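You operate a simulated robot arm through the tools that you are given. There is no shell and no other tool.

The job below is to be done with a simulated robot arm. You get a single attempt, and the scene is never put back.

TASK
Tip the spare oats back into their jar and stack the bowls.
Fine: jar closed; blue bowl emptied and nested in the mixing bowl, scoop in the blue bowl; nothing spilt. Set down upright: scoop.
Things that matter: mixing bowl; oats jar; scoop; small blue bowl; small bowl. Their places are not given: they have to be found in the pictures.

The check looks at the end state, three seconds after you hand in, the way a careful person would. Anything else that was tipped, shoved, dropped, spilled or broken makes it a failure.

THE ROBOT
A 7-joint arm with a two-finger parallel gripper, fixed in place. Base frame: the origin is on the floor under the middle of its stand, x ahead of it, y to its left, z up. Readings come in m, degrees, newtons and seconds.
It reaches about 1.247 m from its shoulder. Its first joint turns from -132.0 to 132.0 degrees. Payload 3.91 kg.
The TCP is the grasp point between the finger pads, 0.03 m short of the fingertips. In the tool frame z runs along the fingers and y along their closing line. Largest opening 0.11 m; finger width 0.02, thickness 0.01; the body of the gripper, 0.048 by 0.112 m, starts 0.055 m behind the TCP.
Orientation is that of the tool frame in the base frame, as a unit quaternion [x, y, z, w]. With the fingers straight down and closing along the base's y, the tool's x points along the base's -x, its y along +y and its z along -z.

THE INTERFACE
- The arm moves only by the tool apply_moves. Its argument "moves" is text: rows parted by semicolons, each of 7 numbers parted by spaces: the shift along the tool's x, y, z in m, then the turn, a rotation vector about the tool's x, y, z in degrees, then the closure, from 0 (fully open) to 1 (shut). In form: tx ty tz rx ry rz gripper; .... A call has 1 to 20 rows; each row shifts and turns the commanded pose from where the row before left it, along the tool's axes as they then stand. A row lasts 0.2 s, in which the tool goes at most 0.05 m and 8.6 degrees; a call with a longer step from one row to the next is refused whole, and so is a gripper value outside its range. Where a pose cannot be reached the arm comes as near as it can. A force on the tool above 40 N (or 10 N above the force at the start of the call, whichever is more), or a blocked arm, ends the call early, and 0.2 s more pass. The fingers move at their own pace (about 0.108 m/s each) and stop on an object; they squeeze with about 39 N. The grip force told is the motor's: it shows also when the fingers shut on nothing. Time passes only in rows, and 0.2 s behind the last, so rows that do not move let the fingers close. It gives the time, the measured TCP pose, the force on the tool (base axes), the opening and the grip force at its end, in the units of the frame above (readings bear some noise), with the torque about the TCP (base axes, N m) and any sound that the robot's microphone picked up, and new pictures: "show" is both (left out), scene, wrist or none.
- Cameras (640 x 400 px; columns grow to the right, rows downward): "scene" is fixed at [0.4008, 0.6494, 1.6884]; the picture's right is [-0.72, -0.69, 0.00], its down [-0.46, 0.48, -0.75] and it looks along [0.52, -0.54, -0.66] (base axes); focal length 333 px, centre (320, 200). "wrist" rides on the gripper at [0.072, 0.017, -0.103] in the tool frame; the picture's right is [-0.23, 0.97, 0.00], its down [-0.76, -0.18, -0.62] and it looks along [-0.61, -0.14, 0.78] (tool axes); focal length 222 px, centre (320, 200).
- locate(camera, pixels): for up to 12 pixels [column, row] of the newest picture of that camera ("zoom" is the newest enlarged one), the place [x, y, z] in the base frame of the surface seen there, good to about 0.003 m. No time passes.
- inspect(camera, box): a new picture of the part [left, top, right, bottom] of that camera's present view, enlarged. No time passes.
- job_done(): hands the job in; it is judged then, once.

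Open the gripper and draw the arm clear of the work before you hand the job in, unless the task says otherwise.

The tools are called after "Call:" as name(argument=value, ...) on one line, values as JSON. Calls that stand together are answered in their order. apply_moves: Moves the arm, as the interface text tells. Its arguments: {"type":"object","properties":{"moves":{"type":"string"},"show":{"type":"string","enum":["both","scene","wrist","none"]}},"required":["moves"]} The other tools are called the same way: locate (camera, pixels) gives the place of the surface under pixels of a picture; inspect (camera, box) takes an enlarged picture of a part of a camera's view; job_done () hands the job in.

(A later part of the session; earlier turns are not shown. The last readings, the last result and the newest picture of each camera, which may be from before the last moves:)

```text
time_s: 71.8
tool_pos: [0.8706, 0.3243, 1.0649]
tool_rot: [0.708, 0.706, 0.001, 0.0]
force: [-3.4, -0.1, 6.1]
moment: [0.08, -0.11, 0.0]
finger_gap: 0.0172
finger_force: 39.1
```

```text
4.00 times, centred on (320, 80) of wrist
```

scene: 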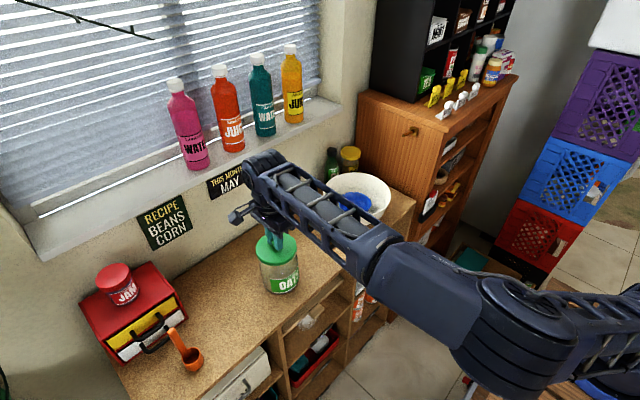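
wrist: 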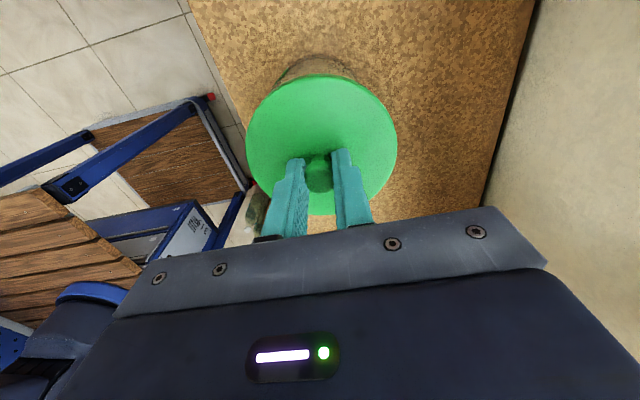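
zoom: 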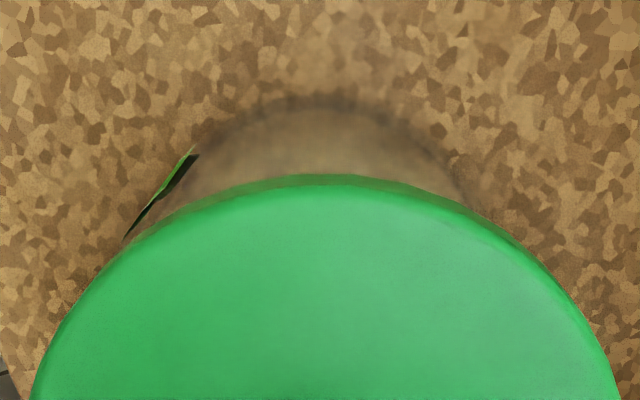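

There is first contact at z≈1.065, with a small sideways force of −3.4 N in x, and the scene zoom shows the lid overhanging slightly on the left. I lift 4 mm, shift by (−2, −2) mm, and come down again.

Call:
apply_moves(moves="0 0 -0.004 0 0 0 1; -0.002 -0.002 0 0 0 0 1; 0 0 0 0 0 0 1; 0 0 0 0 0 0 1", show="both")

Call:
inspect(camera="scene", box=[245, 220, 315, 275])

Call:
inspect(camera="wrist", box=[240, 30, 400, 130])

```text
time_s: 72.8
tool_pos: [0.8701, 0.3217, 1.0699]
tool_rot: [0.708, 0.707, 0.0, 0.0]
force: [-0.2, 0.4, -0.7]
moment: [0.0, -0.01, -0.01]
finger_gap: 0.0175
finger_force: 38.8
```

scene: 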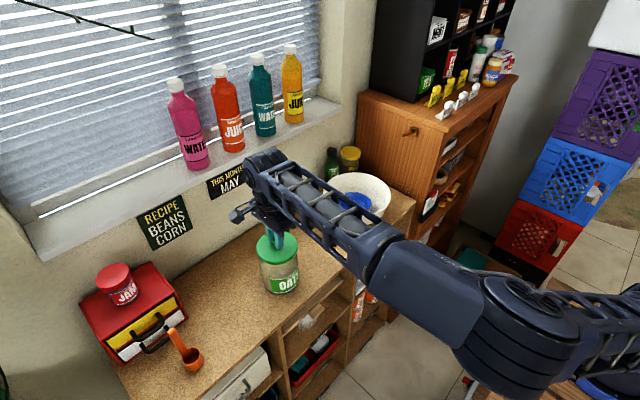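
wrist: 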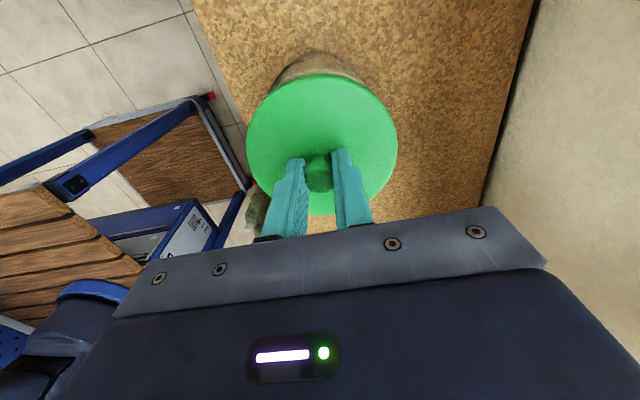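

```text
7.27 times, centred on (280, 248) of scene
```

zoom: 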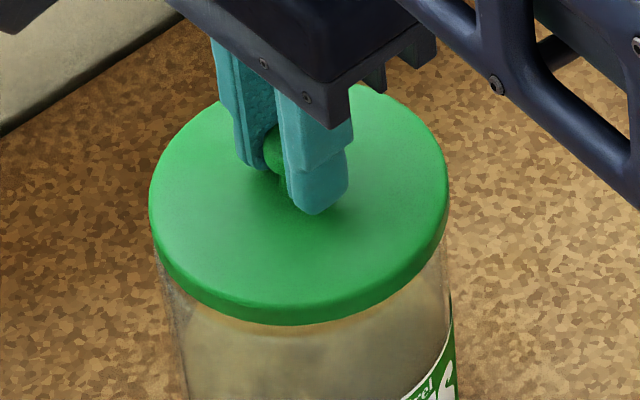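

```text
4.00 times, centred on (320, 80) of wrist
```

zoom: 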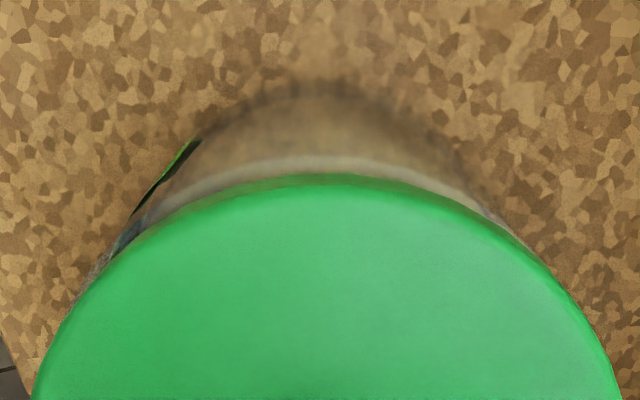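

The lid now lines up with the jar's axis in both views. I lower again in small steps to contact.

Call:
apply_moves(moves="0 0 0.002 0 0 0 1; 0 0 0.0015 0 0 0 1; 0 0 0 0 0 0 1", show="none")

Call:
apply_moves(moves="0 0 0.001 0 0 0 1; 0 0 0 0 0 0 1", show="none")

Call:
apply_moves(moves="0 0 0.001 0 0 0 1; 0 0 0 0 0 0 1", show="none")

```text
time_s: 73.6
tool_pos: [0.87, 0.3217, 1.0679]
tool_rot: [0.708, 0.706, 0.001, 0.0]
force: [2.8, 2.4, 8.7]
moment: [-0.28, 0.07, 0.05]
finger_gap: 0.0172
finger_force: 38.9
```

```text
time_s: 74.2
tool_pos: [0.8707, 0.3228, 1.0656]
tool_rot: [0.707, 0.707, 0.001, 0.001]
force: [1.0, 2.0, 13.5]
moment: [-0.37, -0.09, 0.0]
finger_gap: 0.0171
finger_force: 38.8
```

```text
time_s: 74.8
tool_pos: [0.8713, 0.3222, 1.0654]
tool_rot: [0.708, 0.707, 0.001, 0.0]
force: [-0.3, 4.2, 22.8]
moment: [-0.65, 0.01, -0.03]
finger_gap: 0.0173
finger_force: 39.1
```

Contact this time bears on the −y side (moment −0.65 N·m, side force +4 N), while the first try bore on the +x side, so the true centre lies between the two. I lift 4 mm, shift +1.2 mm in y and +0.3 mm in x, and lower again.

Call:
apply_moves(moves="0 0 -0.005 0 0 0 1; 0.0012 0.0003 0 0 0 0 1; 0 0 0 0 0 0 1; 0 0 0.003 0 0 0 1; 0 0 0 0 0 0 1", show="none")

Call:
apply_moves(moves="0 0 0.0012 0 0 0 1; 0 0 0 0 0 0 1", show="none")

Call:
apply_moves(moves="0 0 0.001 0 0 0 1; 0 0 0 0 0 0 1", show="both")

Call:
inspect(camera="scene", box=[245, 220, 315, 275])

```text
time_s: 76.0
tool_pos: [0.8709, 0.3238, 1.0656]
tool_rot: [0.708, 0.707, 0.0, 0.0]
force: [0.6, 0.4, -0.5]
moment: [0.01, 0.02, 0.0]
finger_gap: 0.0172
finger_force: 38.2
```

```text
time_s: 76.6
tool_pos: [0.8709, 0.3238, 1.0645]
tool_rot: [0.707, 0.707, 0.0, 0.0]
force: [-0.5, -0.7, 0.7]
moment: [0.03, 0.0, -0.01]
finger_gap: 0.0173
finger_force: 38.7
```

```text
time_s: 77.2
tool_pos: [0.8706, 0.3236, 1.0634]
tool_rot: [0.708, 0.706, 0.001, -0.001]
force: [-0.4, -0.3, -0.9]
moment: [0.0, 0.03, -0.05]
finger_gap: 0.0171
finger_force: 38.8
```

scene: 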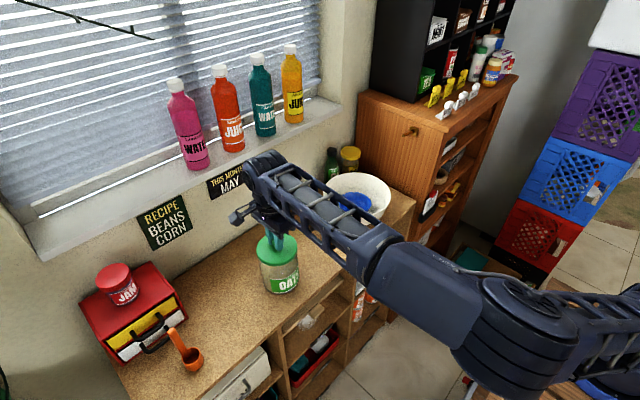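
wrist: 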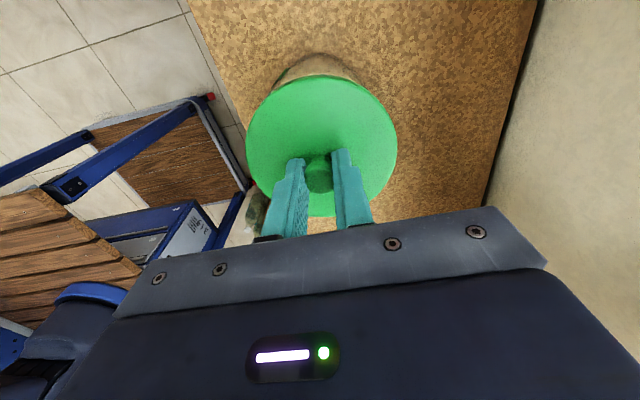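

```text
7.27 times, centred on (280, 248) of scene
```

zoom: 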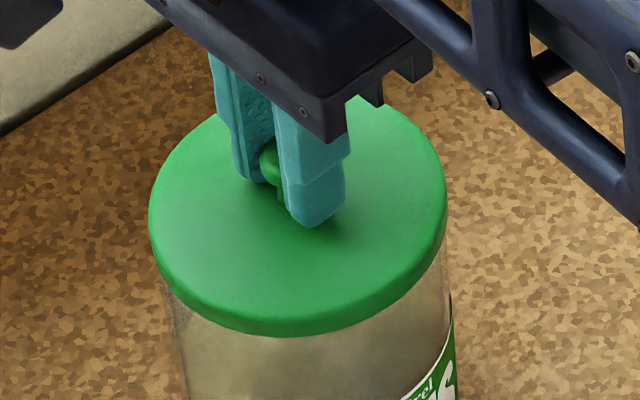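

Now it passes the earlier contact height with no force (z≈1.063), so the lid is fitting onto the jar. I keep lowering until it seats.

Call:
apply_moves(moves="0 0 0.0015 0 0 0 1; 0 0 0 0 0 0 1", show="none")

Call:
apply_moves(moves="0 0 0.0015 0 0 0 1; 0 0 0 0 0 0 1", show="none")

Call:
apply_moves(moves="0 0 0.0015 0 0 0 1; 0 0 0 0 0 0 1", show="none")

```text
time_s: 77.8
tool_pos: [0.871, 0.322, 1.0633]
tool_rot: [0.707, 0.707, 0.0, 0.001]
force: [-1.4, 2.6, 0.7]
moment: [0.04, 0.06, 0.03]
finger_gap: 0.017
finger_force: 39.1
```

```text
time_s: 78.4
tool_pos: [0.8722, 0.322, 1.0613]
tool_rot: [0.709, 0.705, 0.0, 0.0]
force: [0.6, 0.5, 0.3]
moment: [-0.01, 0.01, -0.01]
finger_gap: 0.0173
finger_force: 39.1
```

```text
time_s: 79.0
tool_pos: [0.8703, 0.3219, 1.0598]
tool_rot: [0.708, 0.706, 0.001, 0.001]
force: [5.3, -0.9, 14.0]
moment: [0.17, -0.1, -0.02]
finger_gap: 0.0174
finger_force: 38.8
```

Contact now gives 14 N nearly centred (moments are small), which suggests the lid has bottomed on the rim. I press 1 mm more to confirm, then look.

Call:
apply_moves(moves="0 0 0.001 0 0 0 1; 0 0 0 0 0 0 1", show="both")

Call:
inspect(camera="scene", box=[245, 220, 315, 275])

Call:
inspect(camera="wrist", box=[240, 30, 400, 130])

```text
time_s: 79.6
tool_pos: [0.8708, 0.322, 1.0608]
tool_rot: [0.707, 0.707, 0.002, 0.001]
force: [7.8, -1.4, 34.9]
moment: [-0.1, -0.21, 0.02]
finger_gap: 0.017
finger_force: 39.4
```

scene: 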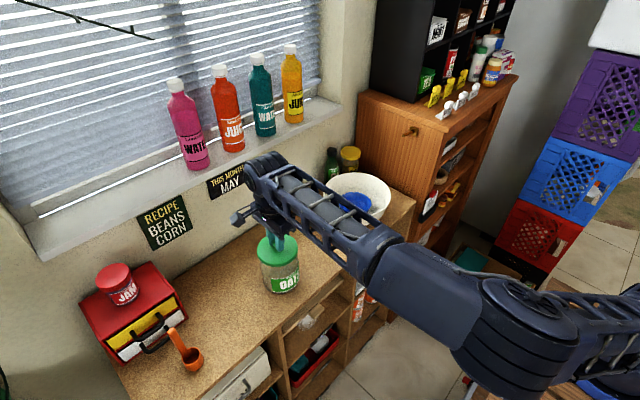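
wrist: 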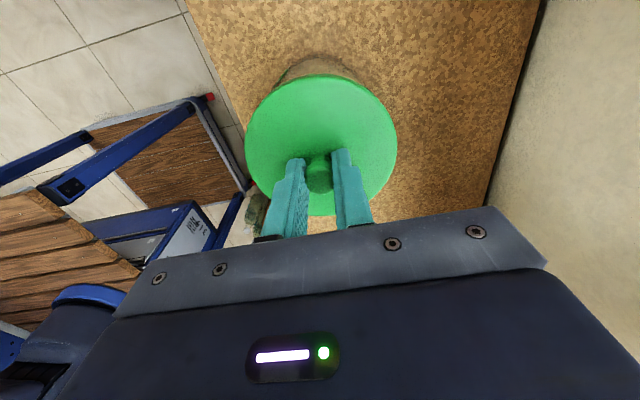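

```text
7.27 times, centred on (280, 248) of scene
```

zoom: 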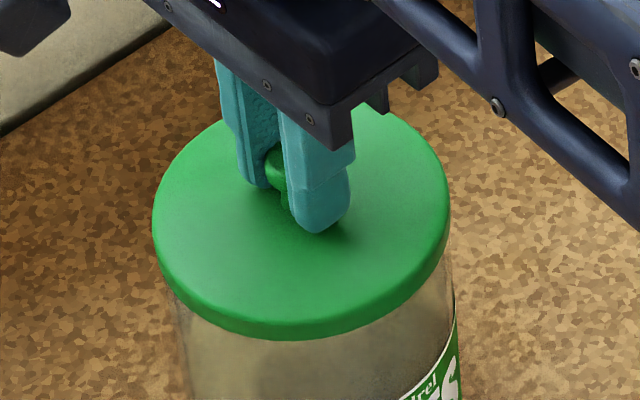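

```text
4.00 times, centred on (320, 80) of wrist
```

zoom: 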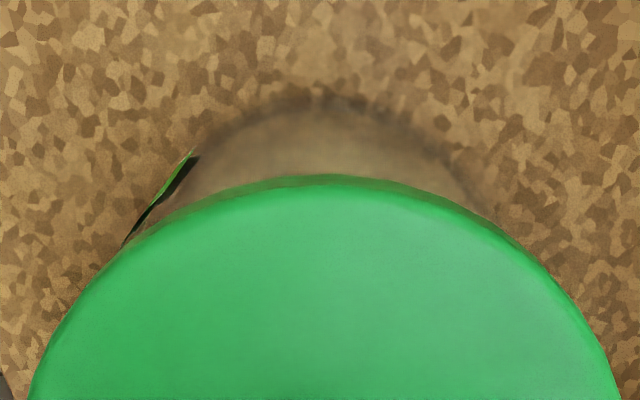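

It is seated firmly (34.9 N with no further travel). I ease off 1.5 mm, open the fingers and rise clear.

Call:
apply_moves(moves="0 0 -0.0015 0 0 0 1; 0 0 0 0 0 0 0.9; 0 0 0 0 0 0 0.75; 0 0 0 0 0 0 0.6; 0 0 0 0 0 0 0.55; 0 0 0 0 0 0 0.55", show="none")

Call:
apply_moves(moves="0 0 -0.01 0 0 0 0.55; 0 0 -0.02 0 0 0 0.55; 0 0 -0.03 0 0 0 0.55; 0 0 -0.04 0 0 0 0.55; 0 0 -0.04 0 0 0 0.55; 0 0 0 0 0 0 0.55", show="both")

Call:
inspect(camera="scene", box=[235, 215, 325, 300])

```text
time_s: 81.0
tool_pos: [0.8698, 0.3236, 1.0591]
tool_rot: [0.708, 0.706, 0.0, -0.001]
force: [-0.8, 0.5, -0.6]
moment: [-0.03, -0.03, -0.01]
finger_gap: 0.0493
finger_force: 0.1
heard: snap
```

```text
time_s: 82.4
tool_pos: [0.8717, 0.3196, 1.199]
tool_rot: [0.708, 0.707, 0.0, 0.0]
force: [-0.4, -1.4, -0.4]
moment: [0.0, -0.03, -0.02]
finger_gap: 0.0494
finger_force: 0.0
```

scene: 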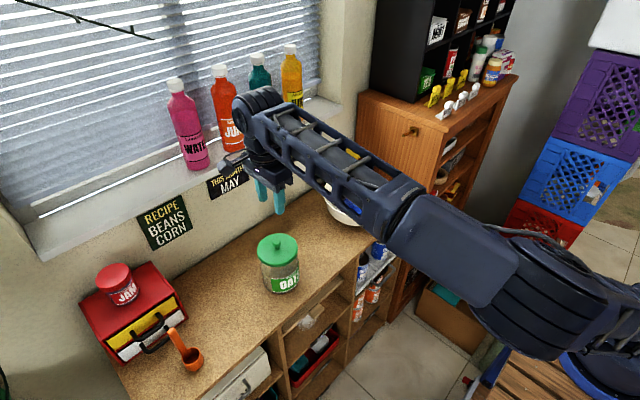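
wrist: 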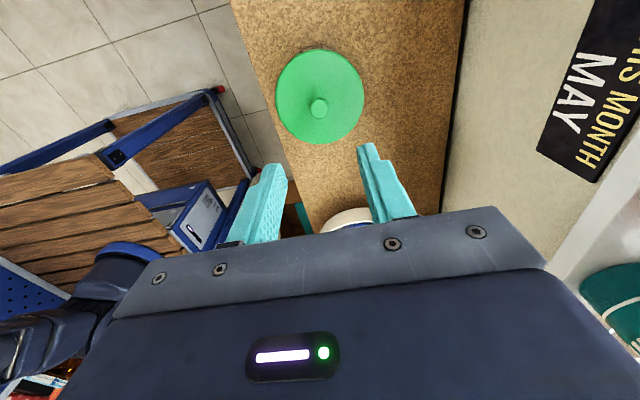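

```text
4.71 times, centred on (280, 258) of scene
```

zoom: 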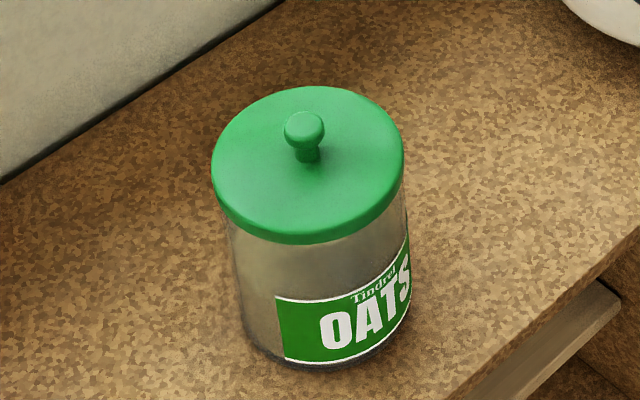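

A snap was heard and the lid sits level on the jar. I confirm its level, and re-measure the scoop for the next grasp.

Call:
locate(camera="zoom", pixels=[[216, 165], [400, 160], [310, 92], [310, 225], [260, 110], [380, 110], [303, 130], [240, 210], [375, 205], [310, 235]])

Call:
inspect(camera="scene", box=[150, 315, 230, 385])

```text
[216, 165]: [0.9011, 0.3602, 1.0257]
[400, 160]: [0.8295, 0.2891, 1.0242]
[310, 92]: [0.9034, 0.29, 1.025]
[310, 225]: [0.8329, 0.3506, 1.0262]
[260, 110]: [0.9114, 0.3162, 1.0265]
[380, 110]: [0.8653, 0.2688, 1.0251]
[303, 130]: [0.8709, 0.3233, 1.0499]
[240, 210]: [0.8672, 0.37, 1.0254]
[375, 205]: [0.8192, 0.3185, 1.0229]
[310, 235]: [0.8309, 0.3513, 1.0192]
```

```text
5.71 times, centred on (190, 350) of scene
```

zoom: 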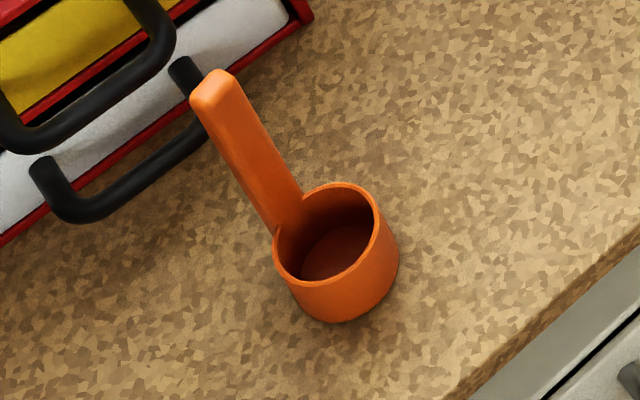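

The lid's top is level at z≈1.025, so the jar is closed. I now locate the scoop's handle and cup in this zoom.

Call:
locate(camera="zoom", pixels=[[210, 85], [195, 100], [228, 80], [215, 100], [240, 130], [220, 145], [260, 170], [290, 205], [265, 215], [275, 225], [300, 195], [245, 170]])

Call:
locate(camera="zoom", pixels=[[340, 186], [375, 225], [322, 288], [278, 250], [360, 195], [295, 275], [330, 260], [335, 318], [390, 265], [340, 300], [160, 200], [185, 75]])

```text
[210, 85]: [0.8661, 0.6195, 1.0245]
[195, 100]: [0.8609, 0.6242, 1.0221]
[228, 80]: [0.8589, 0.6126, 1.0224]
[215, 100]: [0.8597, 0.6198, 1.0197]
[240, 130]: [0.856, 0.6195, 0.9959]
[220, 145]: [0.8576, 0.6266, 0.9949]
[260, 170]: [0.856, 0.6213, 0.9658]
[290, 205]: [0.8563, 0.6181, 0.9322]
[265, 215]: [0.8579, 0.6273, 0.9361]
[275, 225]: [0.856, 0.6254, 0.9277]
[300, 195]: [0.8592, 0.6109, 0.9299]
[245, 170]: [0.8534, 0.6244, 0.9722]
```

```text
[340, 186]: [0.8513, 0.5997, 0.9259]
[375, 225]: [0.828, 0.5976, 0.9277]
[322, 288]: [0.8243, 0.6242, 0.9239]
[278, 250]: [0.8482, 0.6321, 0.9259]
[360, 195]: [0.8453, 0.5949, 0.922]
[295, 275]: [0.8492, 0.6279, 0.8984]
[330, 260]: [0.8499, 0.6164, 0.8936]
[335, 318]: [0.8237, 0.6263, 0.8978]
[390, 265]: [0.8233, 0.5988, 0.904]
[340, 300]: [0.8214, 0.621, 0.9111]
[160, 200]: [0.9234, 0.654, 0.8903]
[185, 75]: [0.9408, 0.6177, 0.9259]
```

The scoop's cup centre is (0.838, 0.613). Its handle centre is (0.861, 0.6195), offset about 17° from the x axis. I move above it at z≈1.2 and yaw the gripper 17° so the pads will meet the handle's broad faces.

Call:
apply_moves(moves="0.03 -0.0015 0 0 0 0 0.5; 0.045 -0.0015 0 0 0 0 0.5; 0.045 -0.0015 0 0 0 0 0.5; 0.045 -0.0015 0 0 0 0 0.5; 0.045 -0.0015 0 0 0 0 0.5; 0.045 -0.0015 0 0 0 0 0.5; 0.045 -0.0015 0 0 0 0 0.5; 0 0 0 0 0 -8.5 0.5; 0 0 0 0 0 -8.5 0.5; 0 0 0 0 0 0 0.5; 0 0 0 0 0 0 0.5", show="both")

Call:
inspect(camera="wrist", box=[240, 60, 420, 220])

```text
time_s: 84.8
tool_pos: [0.8577, 0.5877, 1.2004]
tool_rot: [0.596, 0.803, 0.0, 0.001]
force: [0.2, -0.2, 0.3]
moment: [0.01, -0.03, 0.01]
finger_gap: 0.0549
finger_force: 0.0
out of reach, approached as far as the arm can: row 7
```

scene: 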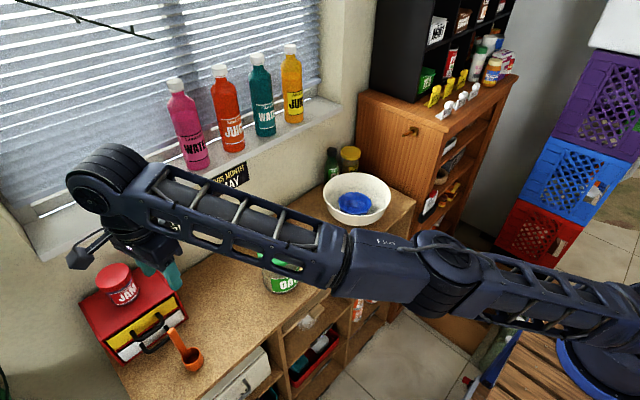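
wrist: 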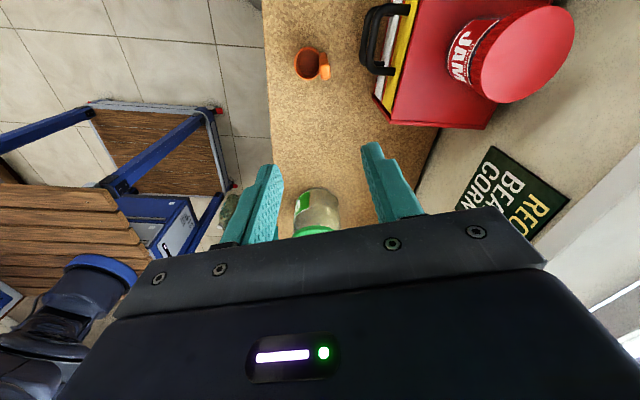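

```text
2.50 times, centred on (330, 140) of wrist
```

zoom: 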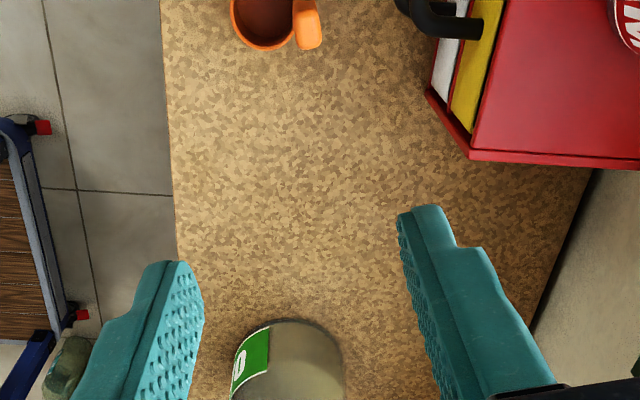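

That pose is at the limit of reach with the gripper vertical (it stopped at y=0.588). I will instead lean the fingers outward about 35° and close across the handle's width, starting by pulling back to about (0.75, 0.50, 1.15).

Call:
apply_moves(moves="-0.0132 -0.0322 0.0125 0 0 0 0.5; -0.0132 -0.0322 0.0125 0 0 0 0.5; -0.0132 -0.0322 0.0125 0 0 0 0.5; -0.0132 -0.0322 0.0125 0 0 0 0.5; 0 0 0 0 0 0 0.5", show="scene")

```text
time_s: 86.0
tool_pos: [0.7543, 0.4972, 1.1495]
tool_rot: [0.596, 0.803, 0.0, 0.0]
force: [-0.5, -0.4, 0.3]
moment: [-0.02, -0.02, -0.01]
finger_gap: 0.055
finger_force: 0.1
```

scene: 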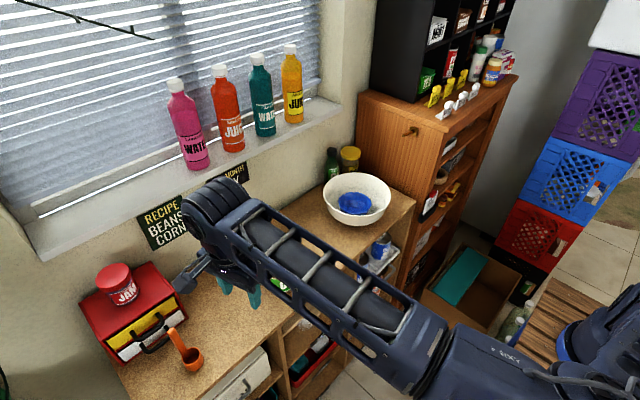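

The arm is back in comfortable reach at (0.754, 0.497, 1.150). I rotate the gripper 90° so that it closes across the handle's width.

Call:
apply_moves(moves="0 0 0 0 0 -8.2 0.5; 0 0 0 0 0 -8.2 0.5; 0 0 0 0 0 -8.2 0.5; 0 0 0 0 0 -8.2 0.5; 0 0 0 0 0 -8.2 0.5; 0 0 0 0 0 -8.2 0.5; 0 0 0 0 0 -8.2 0.5; 0 0 0 0 0 -8.2 0.5; 0 0 0 0 0 -8.2 0.5; 0 0 0 0 0 -8.2 0.5; 0 0 0 0 0 -8.0 0.5; 0 0 0 0 0 0 0.5", show="scene")

Call:
apply_moves(moves="0 0 0 0 -7 0 0.5; 0 0 0 0 -7 0 0.5; 0 0 0 0 -7 0 0.5; 0 0 0 0 -7 0 0.5; 0 0 0 0 -7 0 0.5; 0 0 0 0 0 0 0.5", show="both")

```text
time_s: 88.6
tool_pos: [0.7515, 0.4978, 1.149]
tool_rot: [-0.148, 0.989, 0.0, 0.0]
force: [-0.2, 0.2, 0.1]
moment: [0.01, 0.02, -0.03]
finger_gap: 0.0551
finger_force: 0.1
```

scene: 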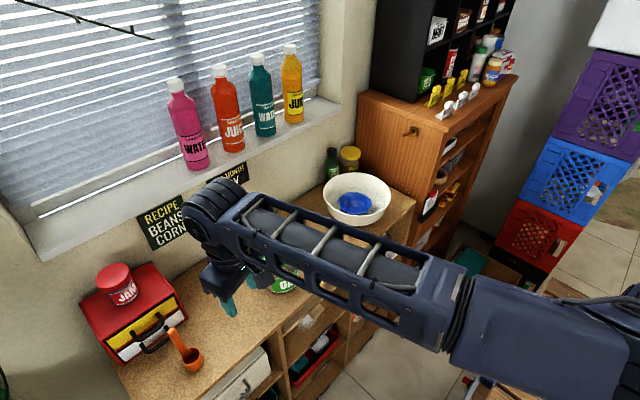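

```text
time_s: 90.0
tool_pos: [0.7522, 0.5004, 1.1509]
tool_rot: [-0.14, 0.943, 0.044, 0.299]
force: [-1.0, 0.0, -0.5]
moment: [-0.01, -0.01, 0.05]
finger_gap: 0.0552
finger_force: 0.1
```

scene: 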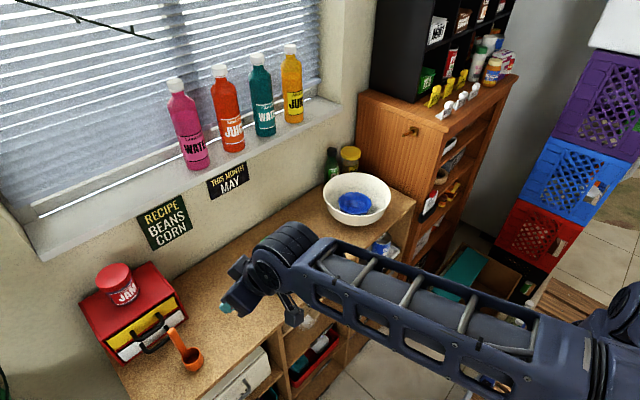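
wrist: 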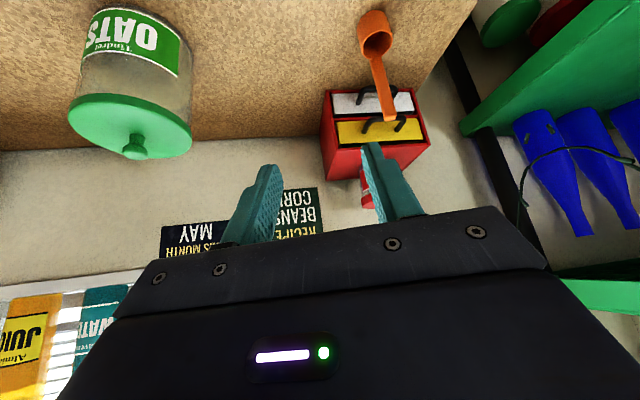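

The fingers now lean 35° forward and the scoop shows at about (375,55) in the wrist view, handle toward the camera. I enlarge and locate the handle from here.

Call:
inspect(camera="wrist", box=[320, 0, 440, 140])

```text
2.86 times, centred on (380, 70) of wrist
```

zoom: 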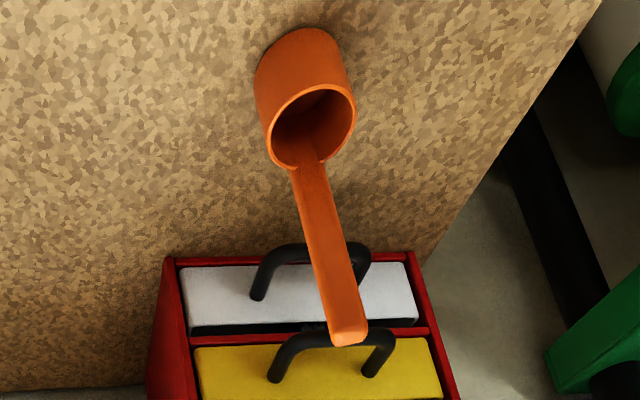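

I locate points down the handle's near face and around the cup's rim from this view.

Call:
locate(camera="zoom", pixels=[[345, 325], [335, 325], [355, 320], [348, 340], [335, 285], [320, 285], [343, 270], [322, 225], [308, 170], [295, 175], [325, 170], [330, 240]])

Call:
locate(camera="zoom", pixels=[[270, 130], [355, 110], [312, 90], [290, 165], [330, 155], [340, 92], [280, 105], [310, 60], [349, 130]])

```text
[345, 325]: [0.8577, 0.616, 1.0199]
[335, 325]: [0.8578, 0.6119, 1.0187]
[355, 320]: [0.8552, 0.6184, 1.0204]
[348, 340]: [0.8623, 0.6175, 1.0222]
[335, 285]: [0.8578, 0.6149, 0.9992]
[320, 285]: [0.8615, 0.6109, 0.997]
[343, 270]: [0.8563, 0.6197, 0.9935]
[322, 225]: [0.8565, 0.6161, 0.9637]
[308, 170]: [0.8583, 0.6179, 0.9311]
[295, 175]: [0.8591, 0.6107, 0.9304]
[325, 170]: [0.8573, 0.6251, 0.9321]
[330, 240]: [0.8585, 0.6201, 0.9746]
```

```text
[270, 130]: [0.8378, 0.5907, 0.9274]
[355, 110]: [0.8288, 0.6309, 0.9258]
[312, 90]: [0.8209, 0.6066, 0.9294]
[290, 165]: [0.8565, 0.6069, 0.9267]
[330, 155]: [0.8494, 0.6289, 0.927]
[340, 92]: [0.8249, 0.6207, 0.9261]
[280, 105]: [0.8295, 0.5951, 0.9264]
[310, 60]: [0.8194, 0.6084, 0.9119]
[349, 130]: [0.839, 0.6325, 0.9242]
```

The handle's centre is (0.861, 0.618) by the mean of both views, with the cup at (0.8385, 0.6125). I move to a standoff 7 cm short of the grasp along the finger axis.

Call:
apply_moves(moves="-0.0053 0.0163 0.0266 0 0 0 0.5; -0.0053 0.0163 0.0266 0 0 0 0.5; -0.0053 0.0163 0.0266 0 0 0 0.5; -0.0053 0.0163 0.0266 0 0 0 0.5; -0.0053 0.0163 0.0266 0 0 0 0.5; 0 0 0 0 0 0 0.5; 0 0 0 0 0 0 0.5", show="both")

Call:
inspect(camera="wrist", box=[220, 40, 430, 230])

Call:
inspect(camera="scene", box=[140, 270, 280, 390])

```text
time_s: 91.6
tool_pos: [0.8221, 0.6072, 1.0557]
tool_rot: [-0.141, 0.943, 0.045, 0.297]
force: [-1.0, 0.2, 0.1]
moment: [0.01, 0.01, 0.01]
finger_gap: 0.055
finger_force: 0.0
```

scene: 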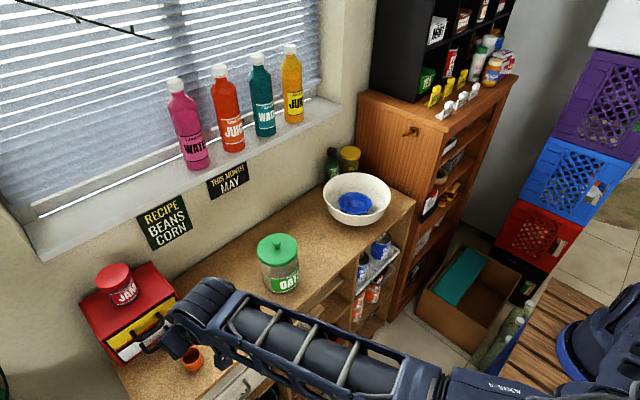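
wrist: 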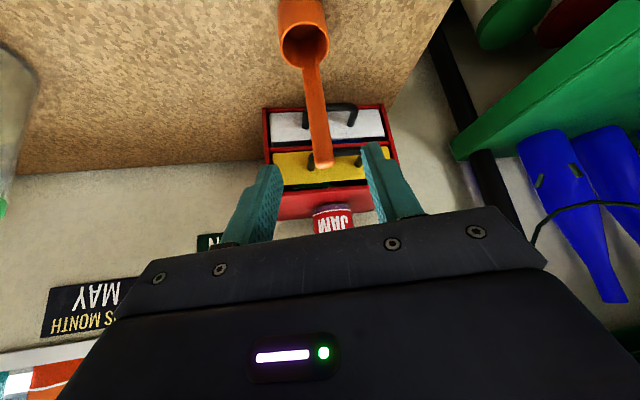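

```text
2.11 times, centred on (325, 135) of wrist
```

zoom: 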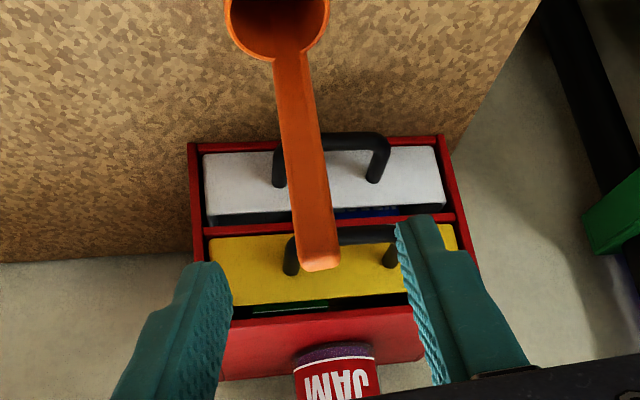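

```text
3.33 times, centred on (210, 330) of scene
```

zoom: 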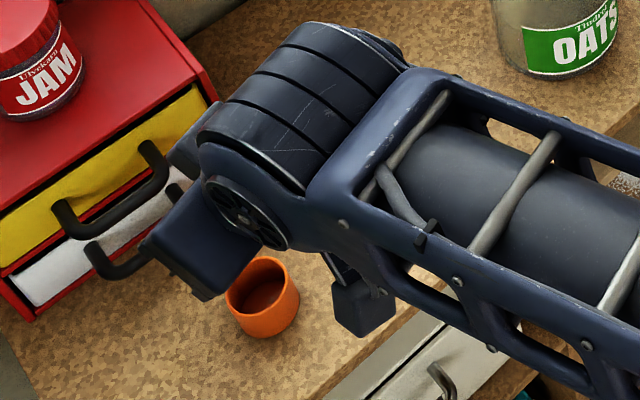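

The handle tip appears between the fingers at about (325,163), within 2 mm of where it should be. Before advancing I check how far the drawer handles stick out behind the scoop.

Call:
locate(camera="zoom", pixels=[[130, 190], [70, 235], [150, 150], [95, 255], [175, 195], [140, 265], [262, 262], [295, 290]])

Call:
locate(camera="wrist", pixels=[[330, 104], [352, 108], [305, 120], [345, 150], [313, 158], [320, 150], [326, 150], [315, 150], [330, 160], [323, 163]])

```text
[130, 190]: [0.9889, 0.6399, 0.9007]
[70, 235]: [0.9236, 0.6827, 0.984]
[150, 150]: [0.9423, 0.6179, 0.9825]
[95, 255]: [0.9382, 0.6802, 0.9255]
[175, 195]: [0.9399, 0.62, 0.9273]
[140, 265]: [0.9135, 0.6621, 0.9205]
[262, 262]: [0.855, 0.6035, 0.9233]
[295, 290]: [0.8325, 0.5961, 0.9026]
```

```text
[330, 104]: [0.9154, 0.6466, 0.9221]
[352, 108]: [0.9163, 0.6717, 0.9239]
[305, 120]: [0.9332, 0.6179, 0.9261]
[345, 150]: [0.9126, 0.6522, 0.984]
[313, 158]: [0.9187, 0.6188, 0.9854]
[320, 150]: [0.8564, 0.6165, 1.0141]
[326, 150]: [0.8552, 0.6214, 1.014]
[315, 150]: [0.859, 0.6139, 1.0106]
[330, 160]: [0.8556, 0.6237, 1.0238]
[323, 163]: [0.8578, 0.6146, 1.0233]
```

The drawer handles reach only to x≈0.913, which leaves over 3 cm past my fingertips. I advance 7 cm along the finger axis to straddle the handle.

Call:
apply_moves(moves="0 0.001 0.02 0 0 0 0.5; 0 0 0.02 0 0 0 0.5; 0 0 0.02 0 0 0 0.5; 0 0 0.01 0 0 0 0.5; 0 0 0 0 0 0 0.5; 0 0 0 0 0 0 0.5", show="both")

Call:
inspect(camera="wrist", box=[220, 40, 430, 230])

```text
time_s: 93.0
tool_pos: [0.8608, 0.6172, 0.997]
tool_rot: [-0.14, 0.944, 0.044, 0.297]
force: [0.3, -0.1, -0.2]
moment: [0.01, -0.02, -0.01]
finger_gap: 0.0549
finger_force: 0.1
```

scene: 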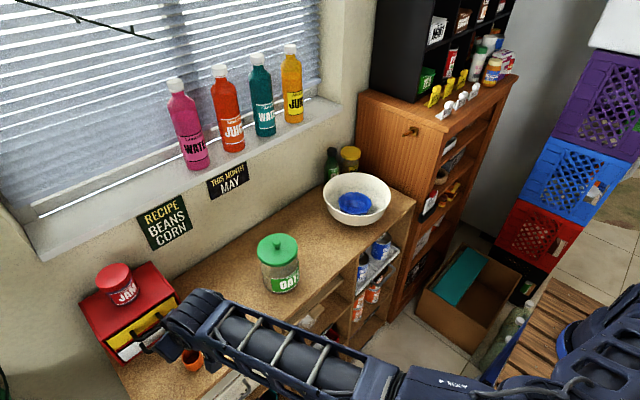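
wrist: 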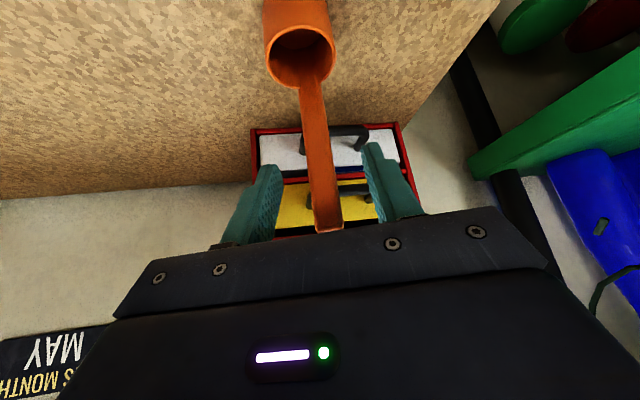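

```text
2.11 times, centred on (325, 135) of wrist
```

zoom: 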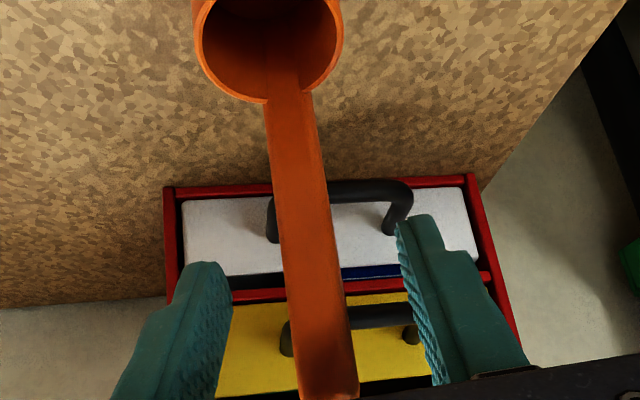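

The handle is centred between the fingers, with the TCP at (0.861, 0.617, 0.997). I close gently on it.

Call:
apply_moves(moves="0 0 0 0 0 0 0.65; 0 0 0 0 0 0 0.75; 0 0 0 0 0 0 0.82; 0 0 0 0 0 0 0.9; 0 0 0 0 0 0 1; 0 0 0 0 0 0 1; 0 0 0 0 0 0 1", show="both")

Call:
inspect(camera="wrist", box=[220, 0, 430, 230])

```text
time_s: 94.6
tool_pos: [0.8591, 0.6175, 0.999]
tool_rot: [-0.139, 0.943, 0.043, 0.298]
force: [-0.2, -0.3, -1.0]
moment: [0.03, 0.0, 0.01]
finger_gap: 0.0148
finger_force: 38.6
```

scene: 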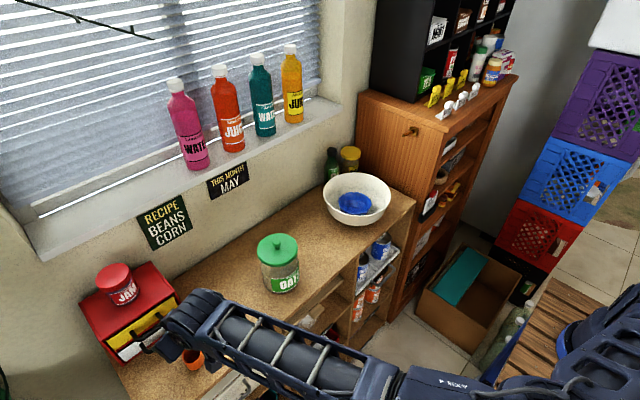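
wrist: 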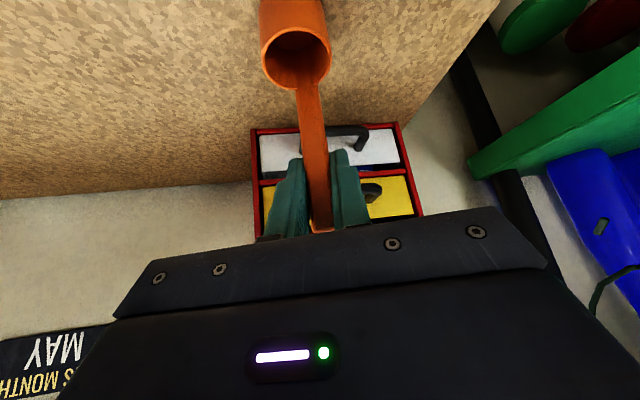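

```text
1.74 times, centred on (325, 115) of wrist
```

zoom: 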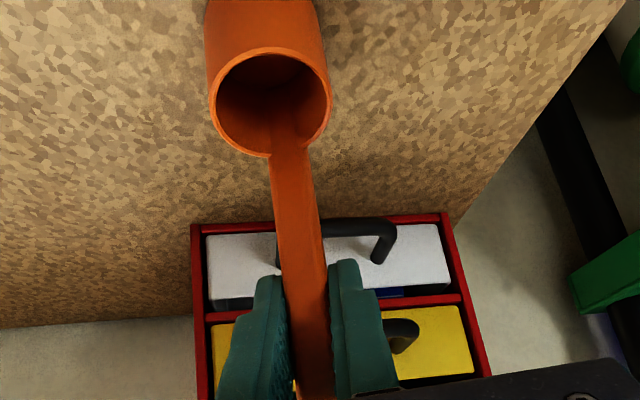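

The grip is firm at a 14.8 mm gap. I lift straight up 3 cm and check the scoop stays upright.

Call:
apply_moves(moves="-0.0029 0 -0.0041 0 0 0 1; -0.0058 0 -0.0082 0 0 0 1; -0.0086 0 -0.0123 0 0 0 1; 0 0 0 0 0 0 1; 0 0 0 0 0 0 1", show="both")

Call:
inspect(camera="wrist", box=[220, 0, 430, 230])

Call:
inspect(camera="scene", box=[140, 270, 280, 390])

```text
time_s: 95.8
tool_pos: [0.8594, 0.6183, 1.0309]
tool_rot: [-0.14, 0.943, 0.044, 0.297]
force: [-0.7, -0.3, 0.0]
moment: [0.03, 0.04, 0.01]
finger_gap: 0.0151
finger_force: 39.3
```

scene: 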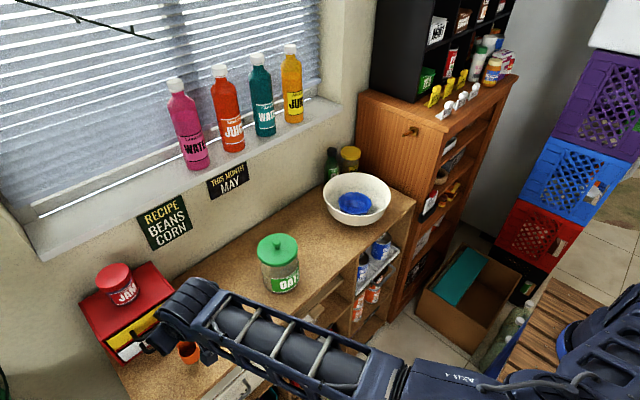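
wrist: 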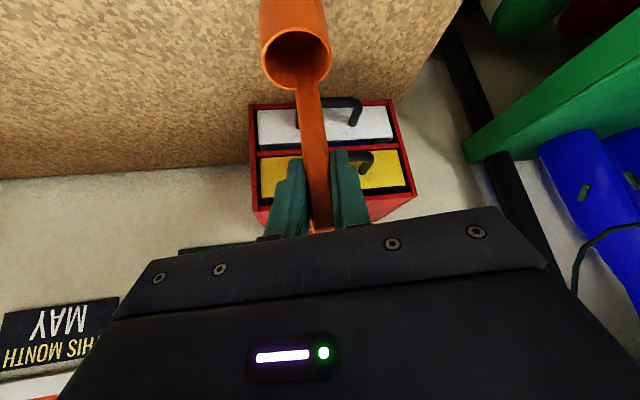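

```text
1.74 times, centred on (325, 115) of wrist
```

zoom: 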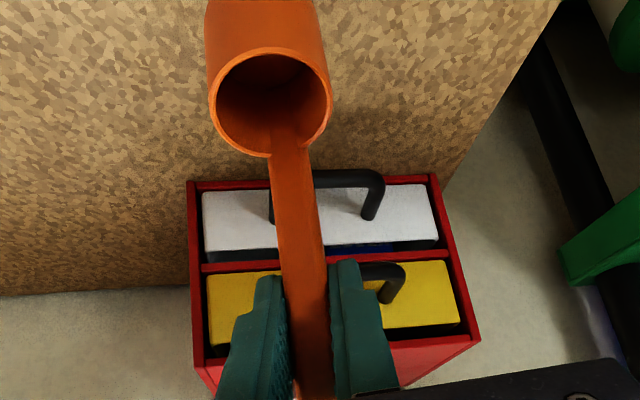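

```text
3.33 times, centred on (210, 330) of scene
```

zoom: 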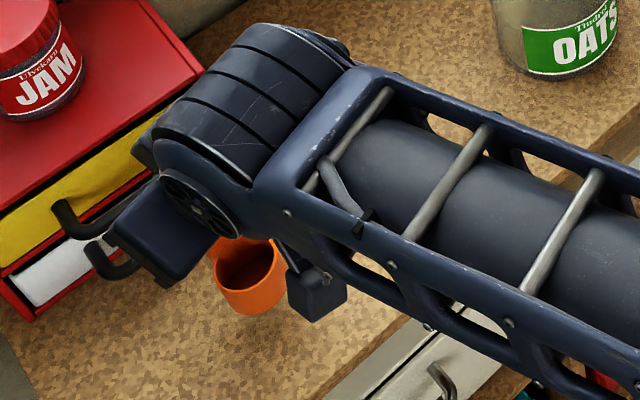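

The scoop came up cleanly and keeps its attitude. I locate the cup's rim to get its offset from the TCP and check it is level.

Call:
locate(camera="zoom", pixels=[[211, 95], [331, 92], [255, 50], [262, 153], [310, 140], [300, 55], [225, 70], [228, 135], [325, 120], [268, 30], [290, 165], [300, 280]])

Call:
apply_moves(moves="0 0 0 0 0 0 1", show="none")

Call:
apply_moves(moves="0 0 0 0 0 0 1", show="none")

```text
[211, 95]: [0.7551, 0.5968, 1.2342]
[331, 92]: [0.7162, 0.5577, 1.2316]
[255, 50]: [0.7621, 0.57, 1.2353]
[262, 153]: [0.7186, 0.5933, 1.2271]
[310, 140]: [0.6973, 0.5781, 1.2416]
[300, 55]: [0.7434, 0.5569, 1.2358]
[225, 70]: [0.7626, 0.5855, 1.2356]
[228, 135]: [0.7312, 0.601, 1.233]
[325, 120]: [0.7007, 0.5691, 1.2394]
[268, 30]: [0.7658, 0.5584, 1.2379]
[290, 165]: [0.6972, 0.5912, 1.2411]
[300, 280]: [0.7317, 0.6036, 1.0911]
```

```text
time_s: 96.2
tool_pos: [0.8598, 0.6185, 1.0301]
tool_rot: [-0.141, 0.943, 0.045, 0.298]
force: [0.3, -0.7, -0.6]
moment: [0.01, 0.01, -0.01]
finger_gap: 0.0151
finger_force: 39.4
```

```text
time_s: 96.6
tool_pos: [0.86, 0.6189, 1.0304]
tool_rot: [-0.14, 0.944, 0.045, 0.297]
force: [-0.3, 0.3, -0.7]
moment: [0.01, -0.01, -0.03]
finger_gap: 0.0153
finger_force: 39.1
```

Those pixels were read on the scene zoom by mistake, so I repeat on the wrist picture itself.

Call:
locate(camera="wrist", pixels=[[262, 57], [330, 54], [292, 30], [290, 88], [318, 80], [315, 33], [270, 38], [273, 77], [328, 66], [306, 100], [312, 150], [318, 200]])

Call:
inspect(camera="wrist", box=[240, 0, 360, 110])

```text
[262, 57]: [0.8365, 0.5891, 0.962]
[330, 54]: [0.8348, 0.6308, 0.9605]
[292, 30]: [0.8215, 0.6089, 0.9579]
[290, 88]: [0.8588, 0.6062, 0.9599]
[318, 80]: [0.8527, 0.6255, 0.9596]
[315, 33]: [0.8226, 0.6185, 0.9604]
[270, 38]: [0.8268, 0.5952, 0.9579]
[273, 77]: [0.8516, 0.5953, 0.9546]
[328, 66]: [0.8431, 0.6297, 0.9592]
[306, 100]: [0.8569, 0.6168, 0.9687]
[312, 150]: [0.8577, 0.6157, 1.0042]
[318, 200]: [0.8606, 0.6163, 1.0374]
```

```text
3.64 times, centred on (300, 55) of wrist
```

zoom: 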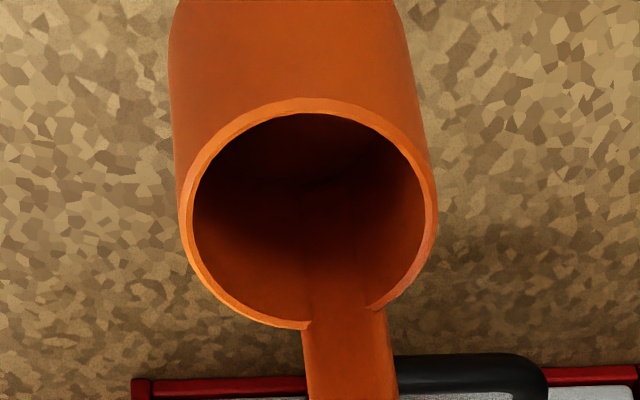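

The cup's rim is level (z≈0.9595 all round), and its centre is offset (−0.020, −0.0085) from the TCP with the base 0.109 below it. I raise it and bring it in to about (0.80, 0.58, 1.21).

Call:
apply_moves(moves="-0.0095 -0.0042 -0.0374 0 0 0 1; -0.0095 -0.0042 -0.0374 0 0 0 1; -0.0095 -0.0042 -0.0374 0 0 0 1; -0.0095 -0.0042 -0.0374 0 0 0 1; -0.0095 -0.0042 -0.0374 0 0 0 1; 0 0 0 0 0 0 1", show="both")

```text
time_s: 98.0
tool_pos: [0.8028, 0.5789, 1.2113]
tool_rot: [-0.14, 0.943, 0.044, 0.297]
force: [0.5, 0.3, -1.2]
moment: [-0.02, 0.0, 0.02]
finger_gap: 0.015
finger_force: 39.3
```

scene: 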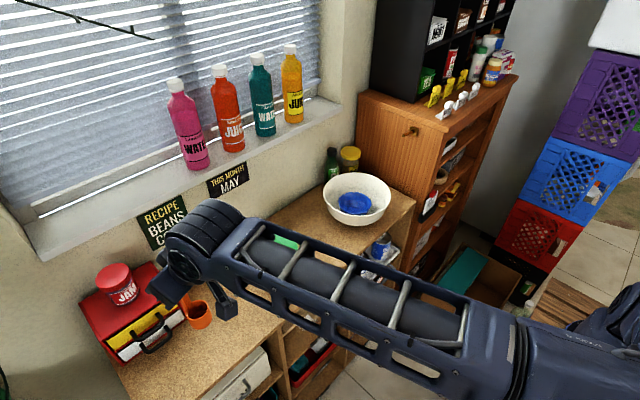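
wrist: 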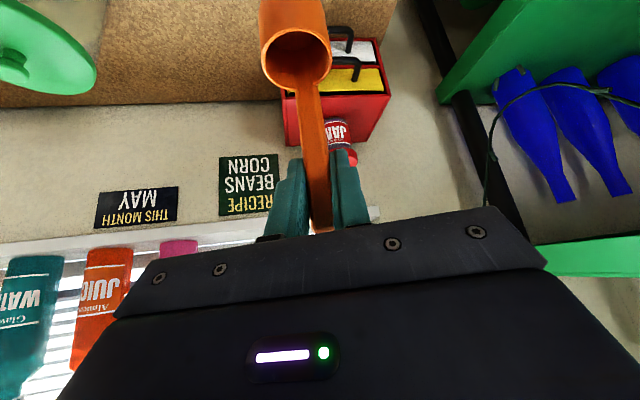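

All clear at (0.803, 0.579, 1.211). I carry the scoop along −y, passing above the jar's knob (z≈1.05, scoop base at ≈1.10).

Call:
apply_moves(moves="0.0019 -0.02 -0.0013 0 0 0 1; 0.00372 -0.04025 -0.00259 0 0 0 1; 0.00372 -0.04025 -0.00259 0 0 0 1; 0.00372 -0.04025 -0.00259 0 0 0 1; 0.00372 -0.04025 -0.00259 0 0 0 1; 0.00372 -0.04025 -0.00259 0 0 0 1; 0.00372 -0.04025 -0.00259 0 0 0 1; 0.00372 -0.04025 -0.00259 0 0 0 1; 0 0 0 0 0 0 1", show="scene")

Call:
apply_moves(moves="0.00372 -0.04025 -0.00259 0 0 0 1; 0.00372 -0.04025 -0.00259 0 0 0 1; 0.00372 -0.04025 -0.00259 0 0 0 1; 0.00372 -0.04025 -0.00259 0 0 0 1; 0.00372 -0.04025 -0.00259 0 0 0 1; 0.00372 -0.04025 -0.00259 0 0 0 1; 0.00372 -0.04025 -0.00259 0 0 0 1; 0.0018 -0.02 -0.0013 0 0 0 1; 0 0 0 0 0 0 1; 0 0 0 0 0 0 1", show="both")

```text
time_s: 100.0
tool_pos: [0.8566, 0.2841, 1.2109]
tool_rot: [-0.14, 0.943, 0.045, 0.298]
force: [-0.8, 0.2, -0.8]
moment: [-0.02, -0.04, -0.02]
finger_gap: 0.015
finger_force: 39.2
```

scene: 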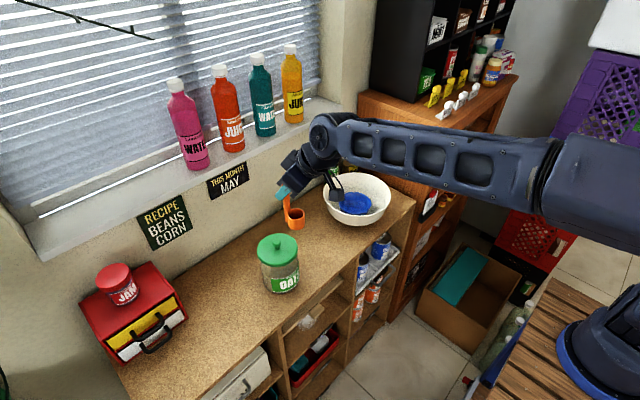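

```text
time_s: 102.2
tool_pos: [0.9121, -0.0168, 1.2104]
tool_rot: [-0.141, 0.943, 0.044, 0.297]
force: [0.2, 0.2, -1.3]
moment: [0.0, -0.01, 0.0]
finger_gap: 0.0149
finger_force: 38.9
```

scene: 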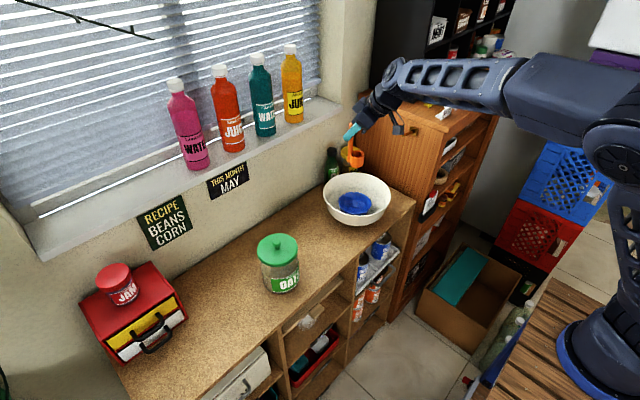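
wrist: 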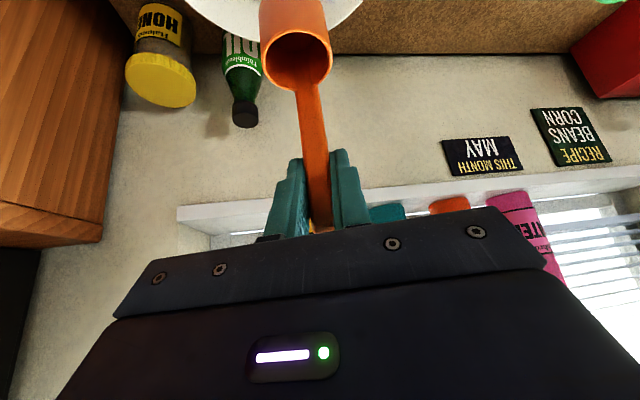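

The scoop is above the bowls. With the view of the bowls now clear, I measure the blue bowl's centre again and where the cup is.

Call:
inspect(camera="scene", box=[318, 165, 398, 235])

Call:
locate(camera="wrist", pixels=[[262, 57], [332, 54], [292, 30], [290, 88], [320, 80], [315, 33], [270, 38], [273, 77], [330, 66]])

```text
5.71 times, centred on (358, 200) of scene
```

zoom: 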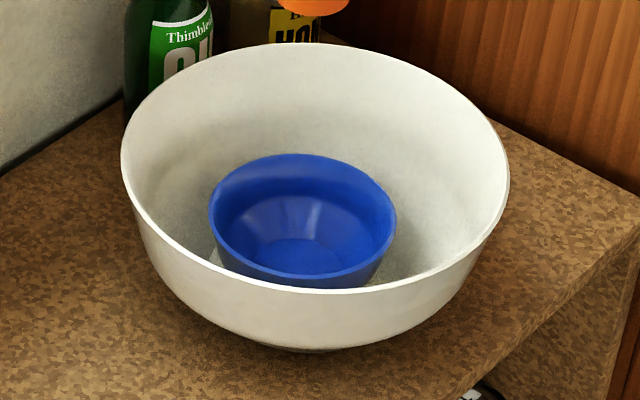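

```text
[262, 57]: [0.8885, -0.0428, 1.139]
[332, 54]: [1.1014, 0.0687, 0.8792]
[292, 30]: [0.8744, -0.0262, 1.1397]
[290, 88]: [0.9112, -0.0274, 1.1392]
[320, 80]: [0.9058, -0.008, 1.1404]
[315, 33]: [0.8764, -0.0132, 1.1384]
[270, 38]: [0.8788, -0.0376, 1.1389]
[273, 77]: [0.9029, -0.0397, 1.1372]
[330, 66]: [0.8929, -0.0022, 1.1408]
```

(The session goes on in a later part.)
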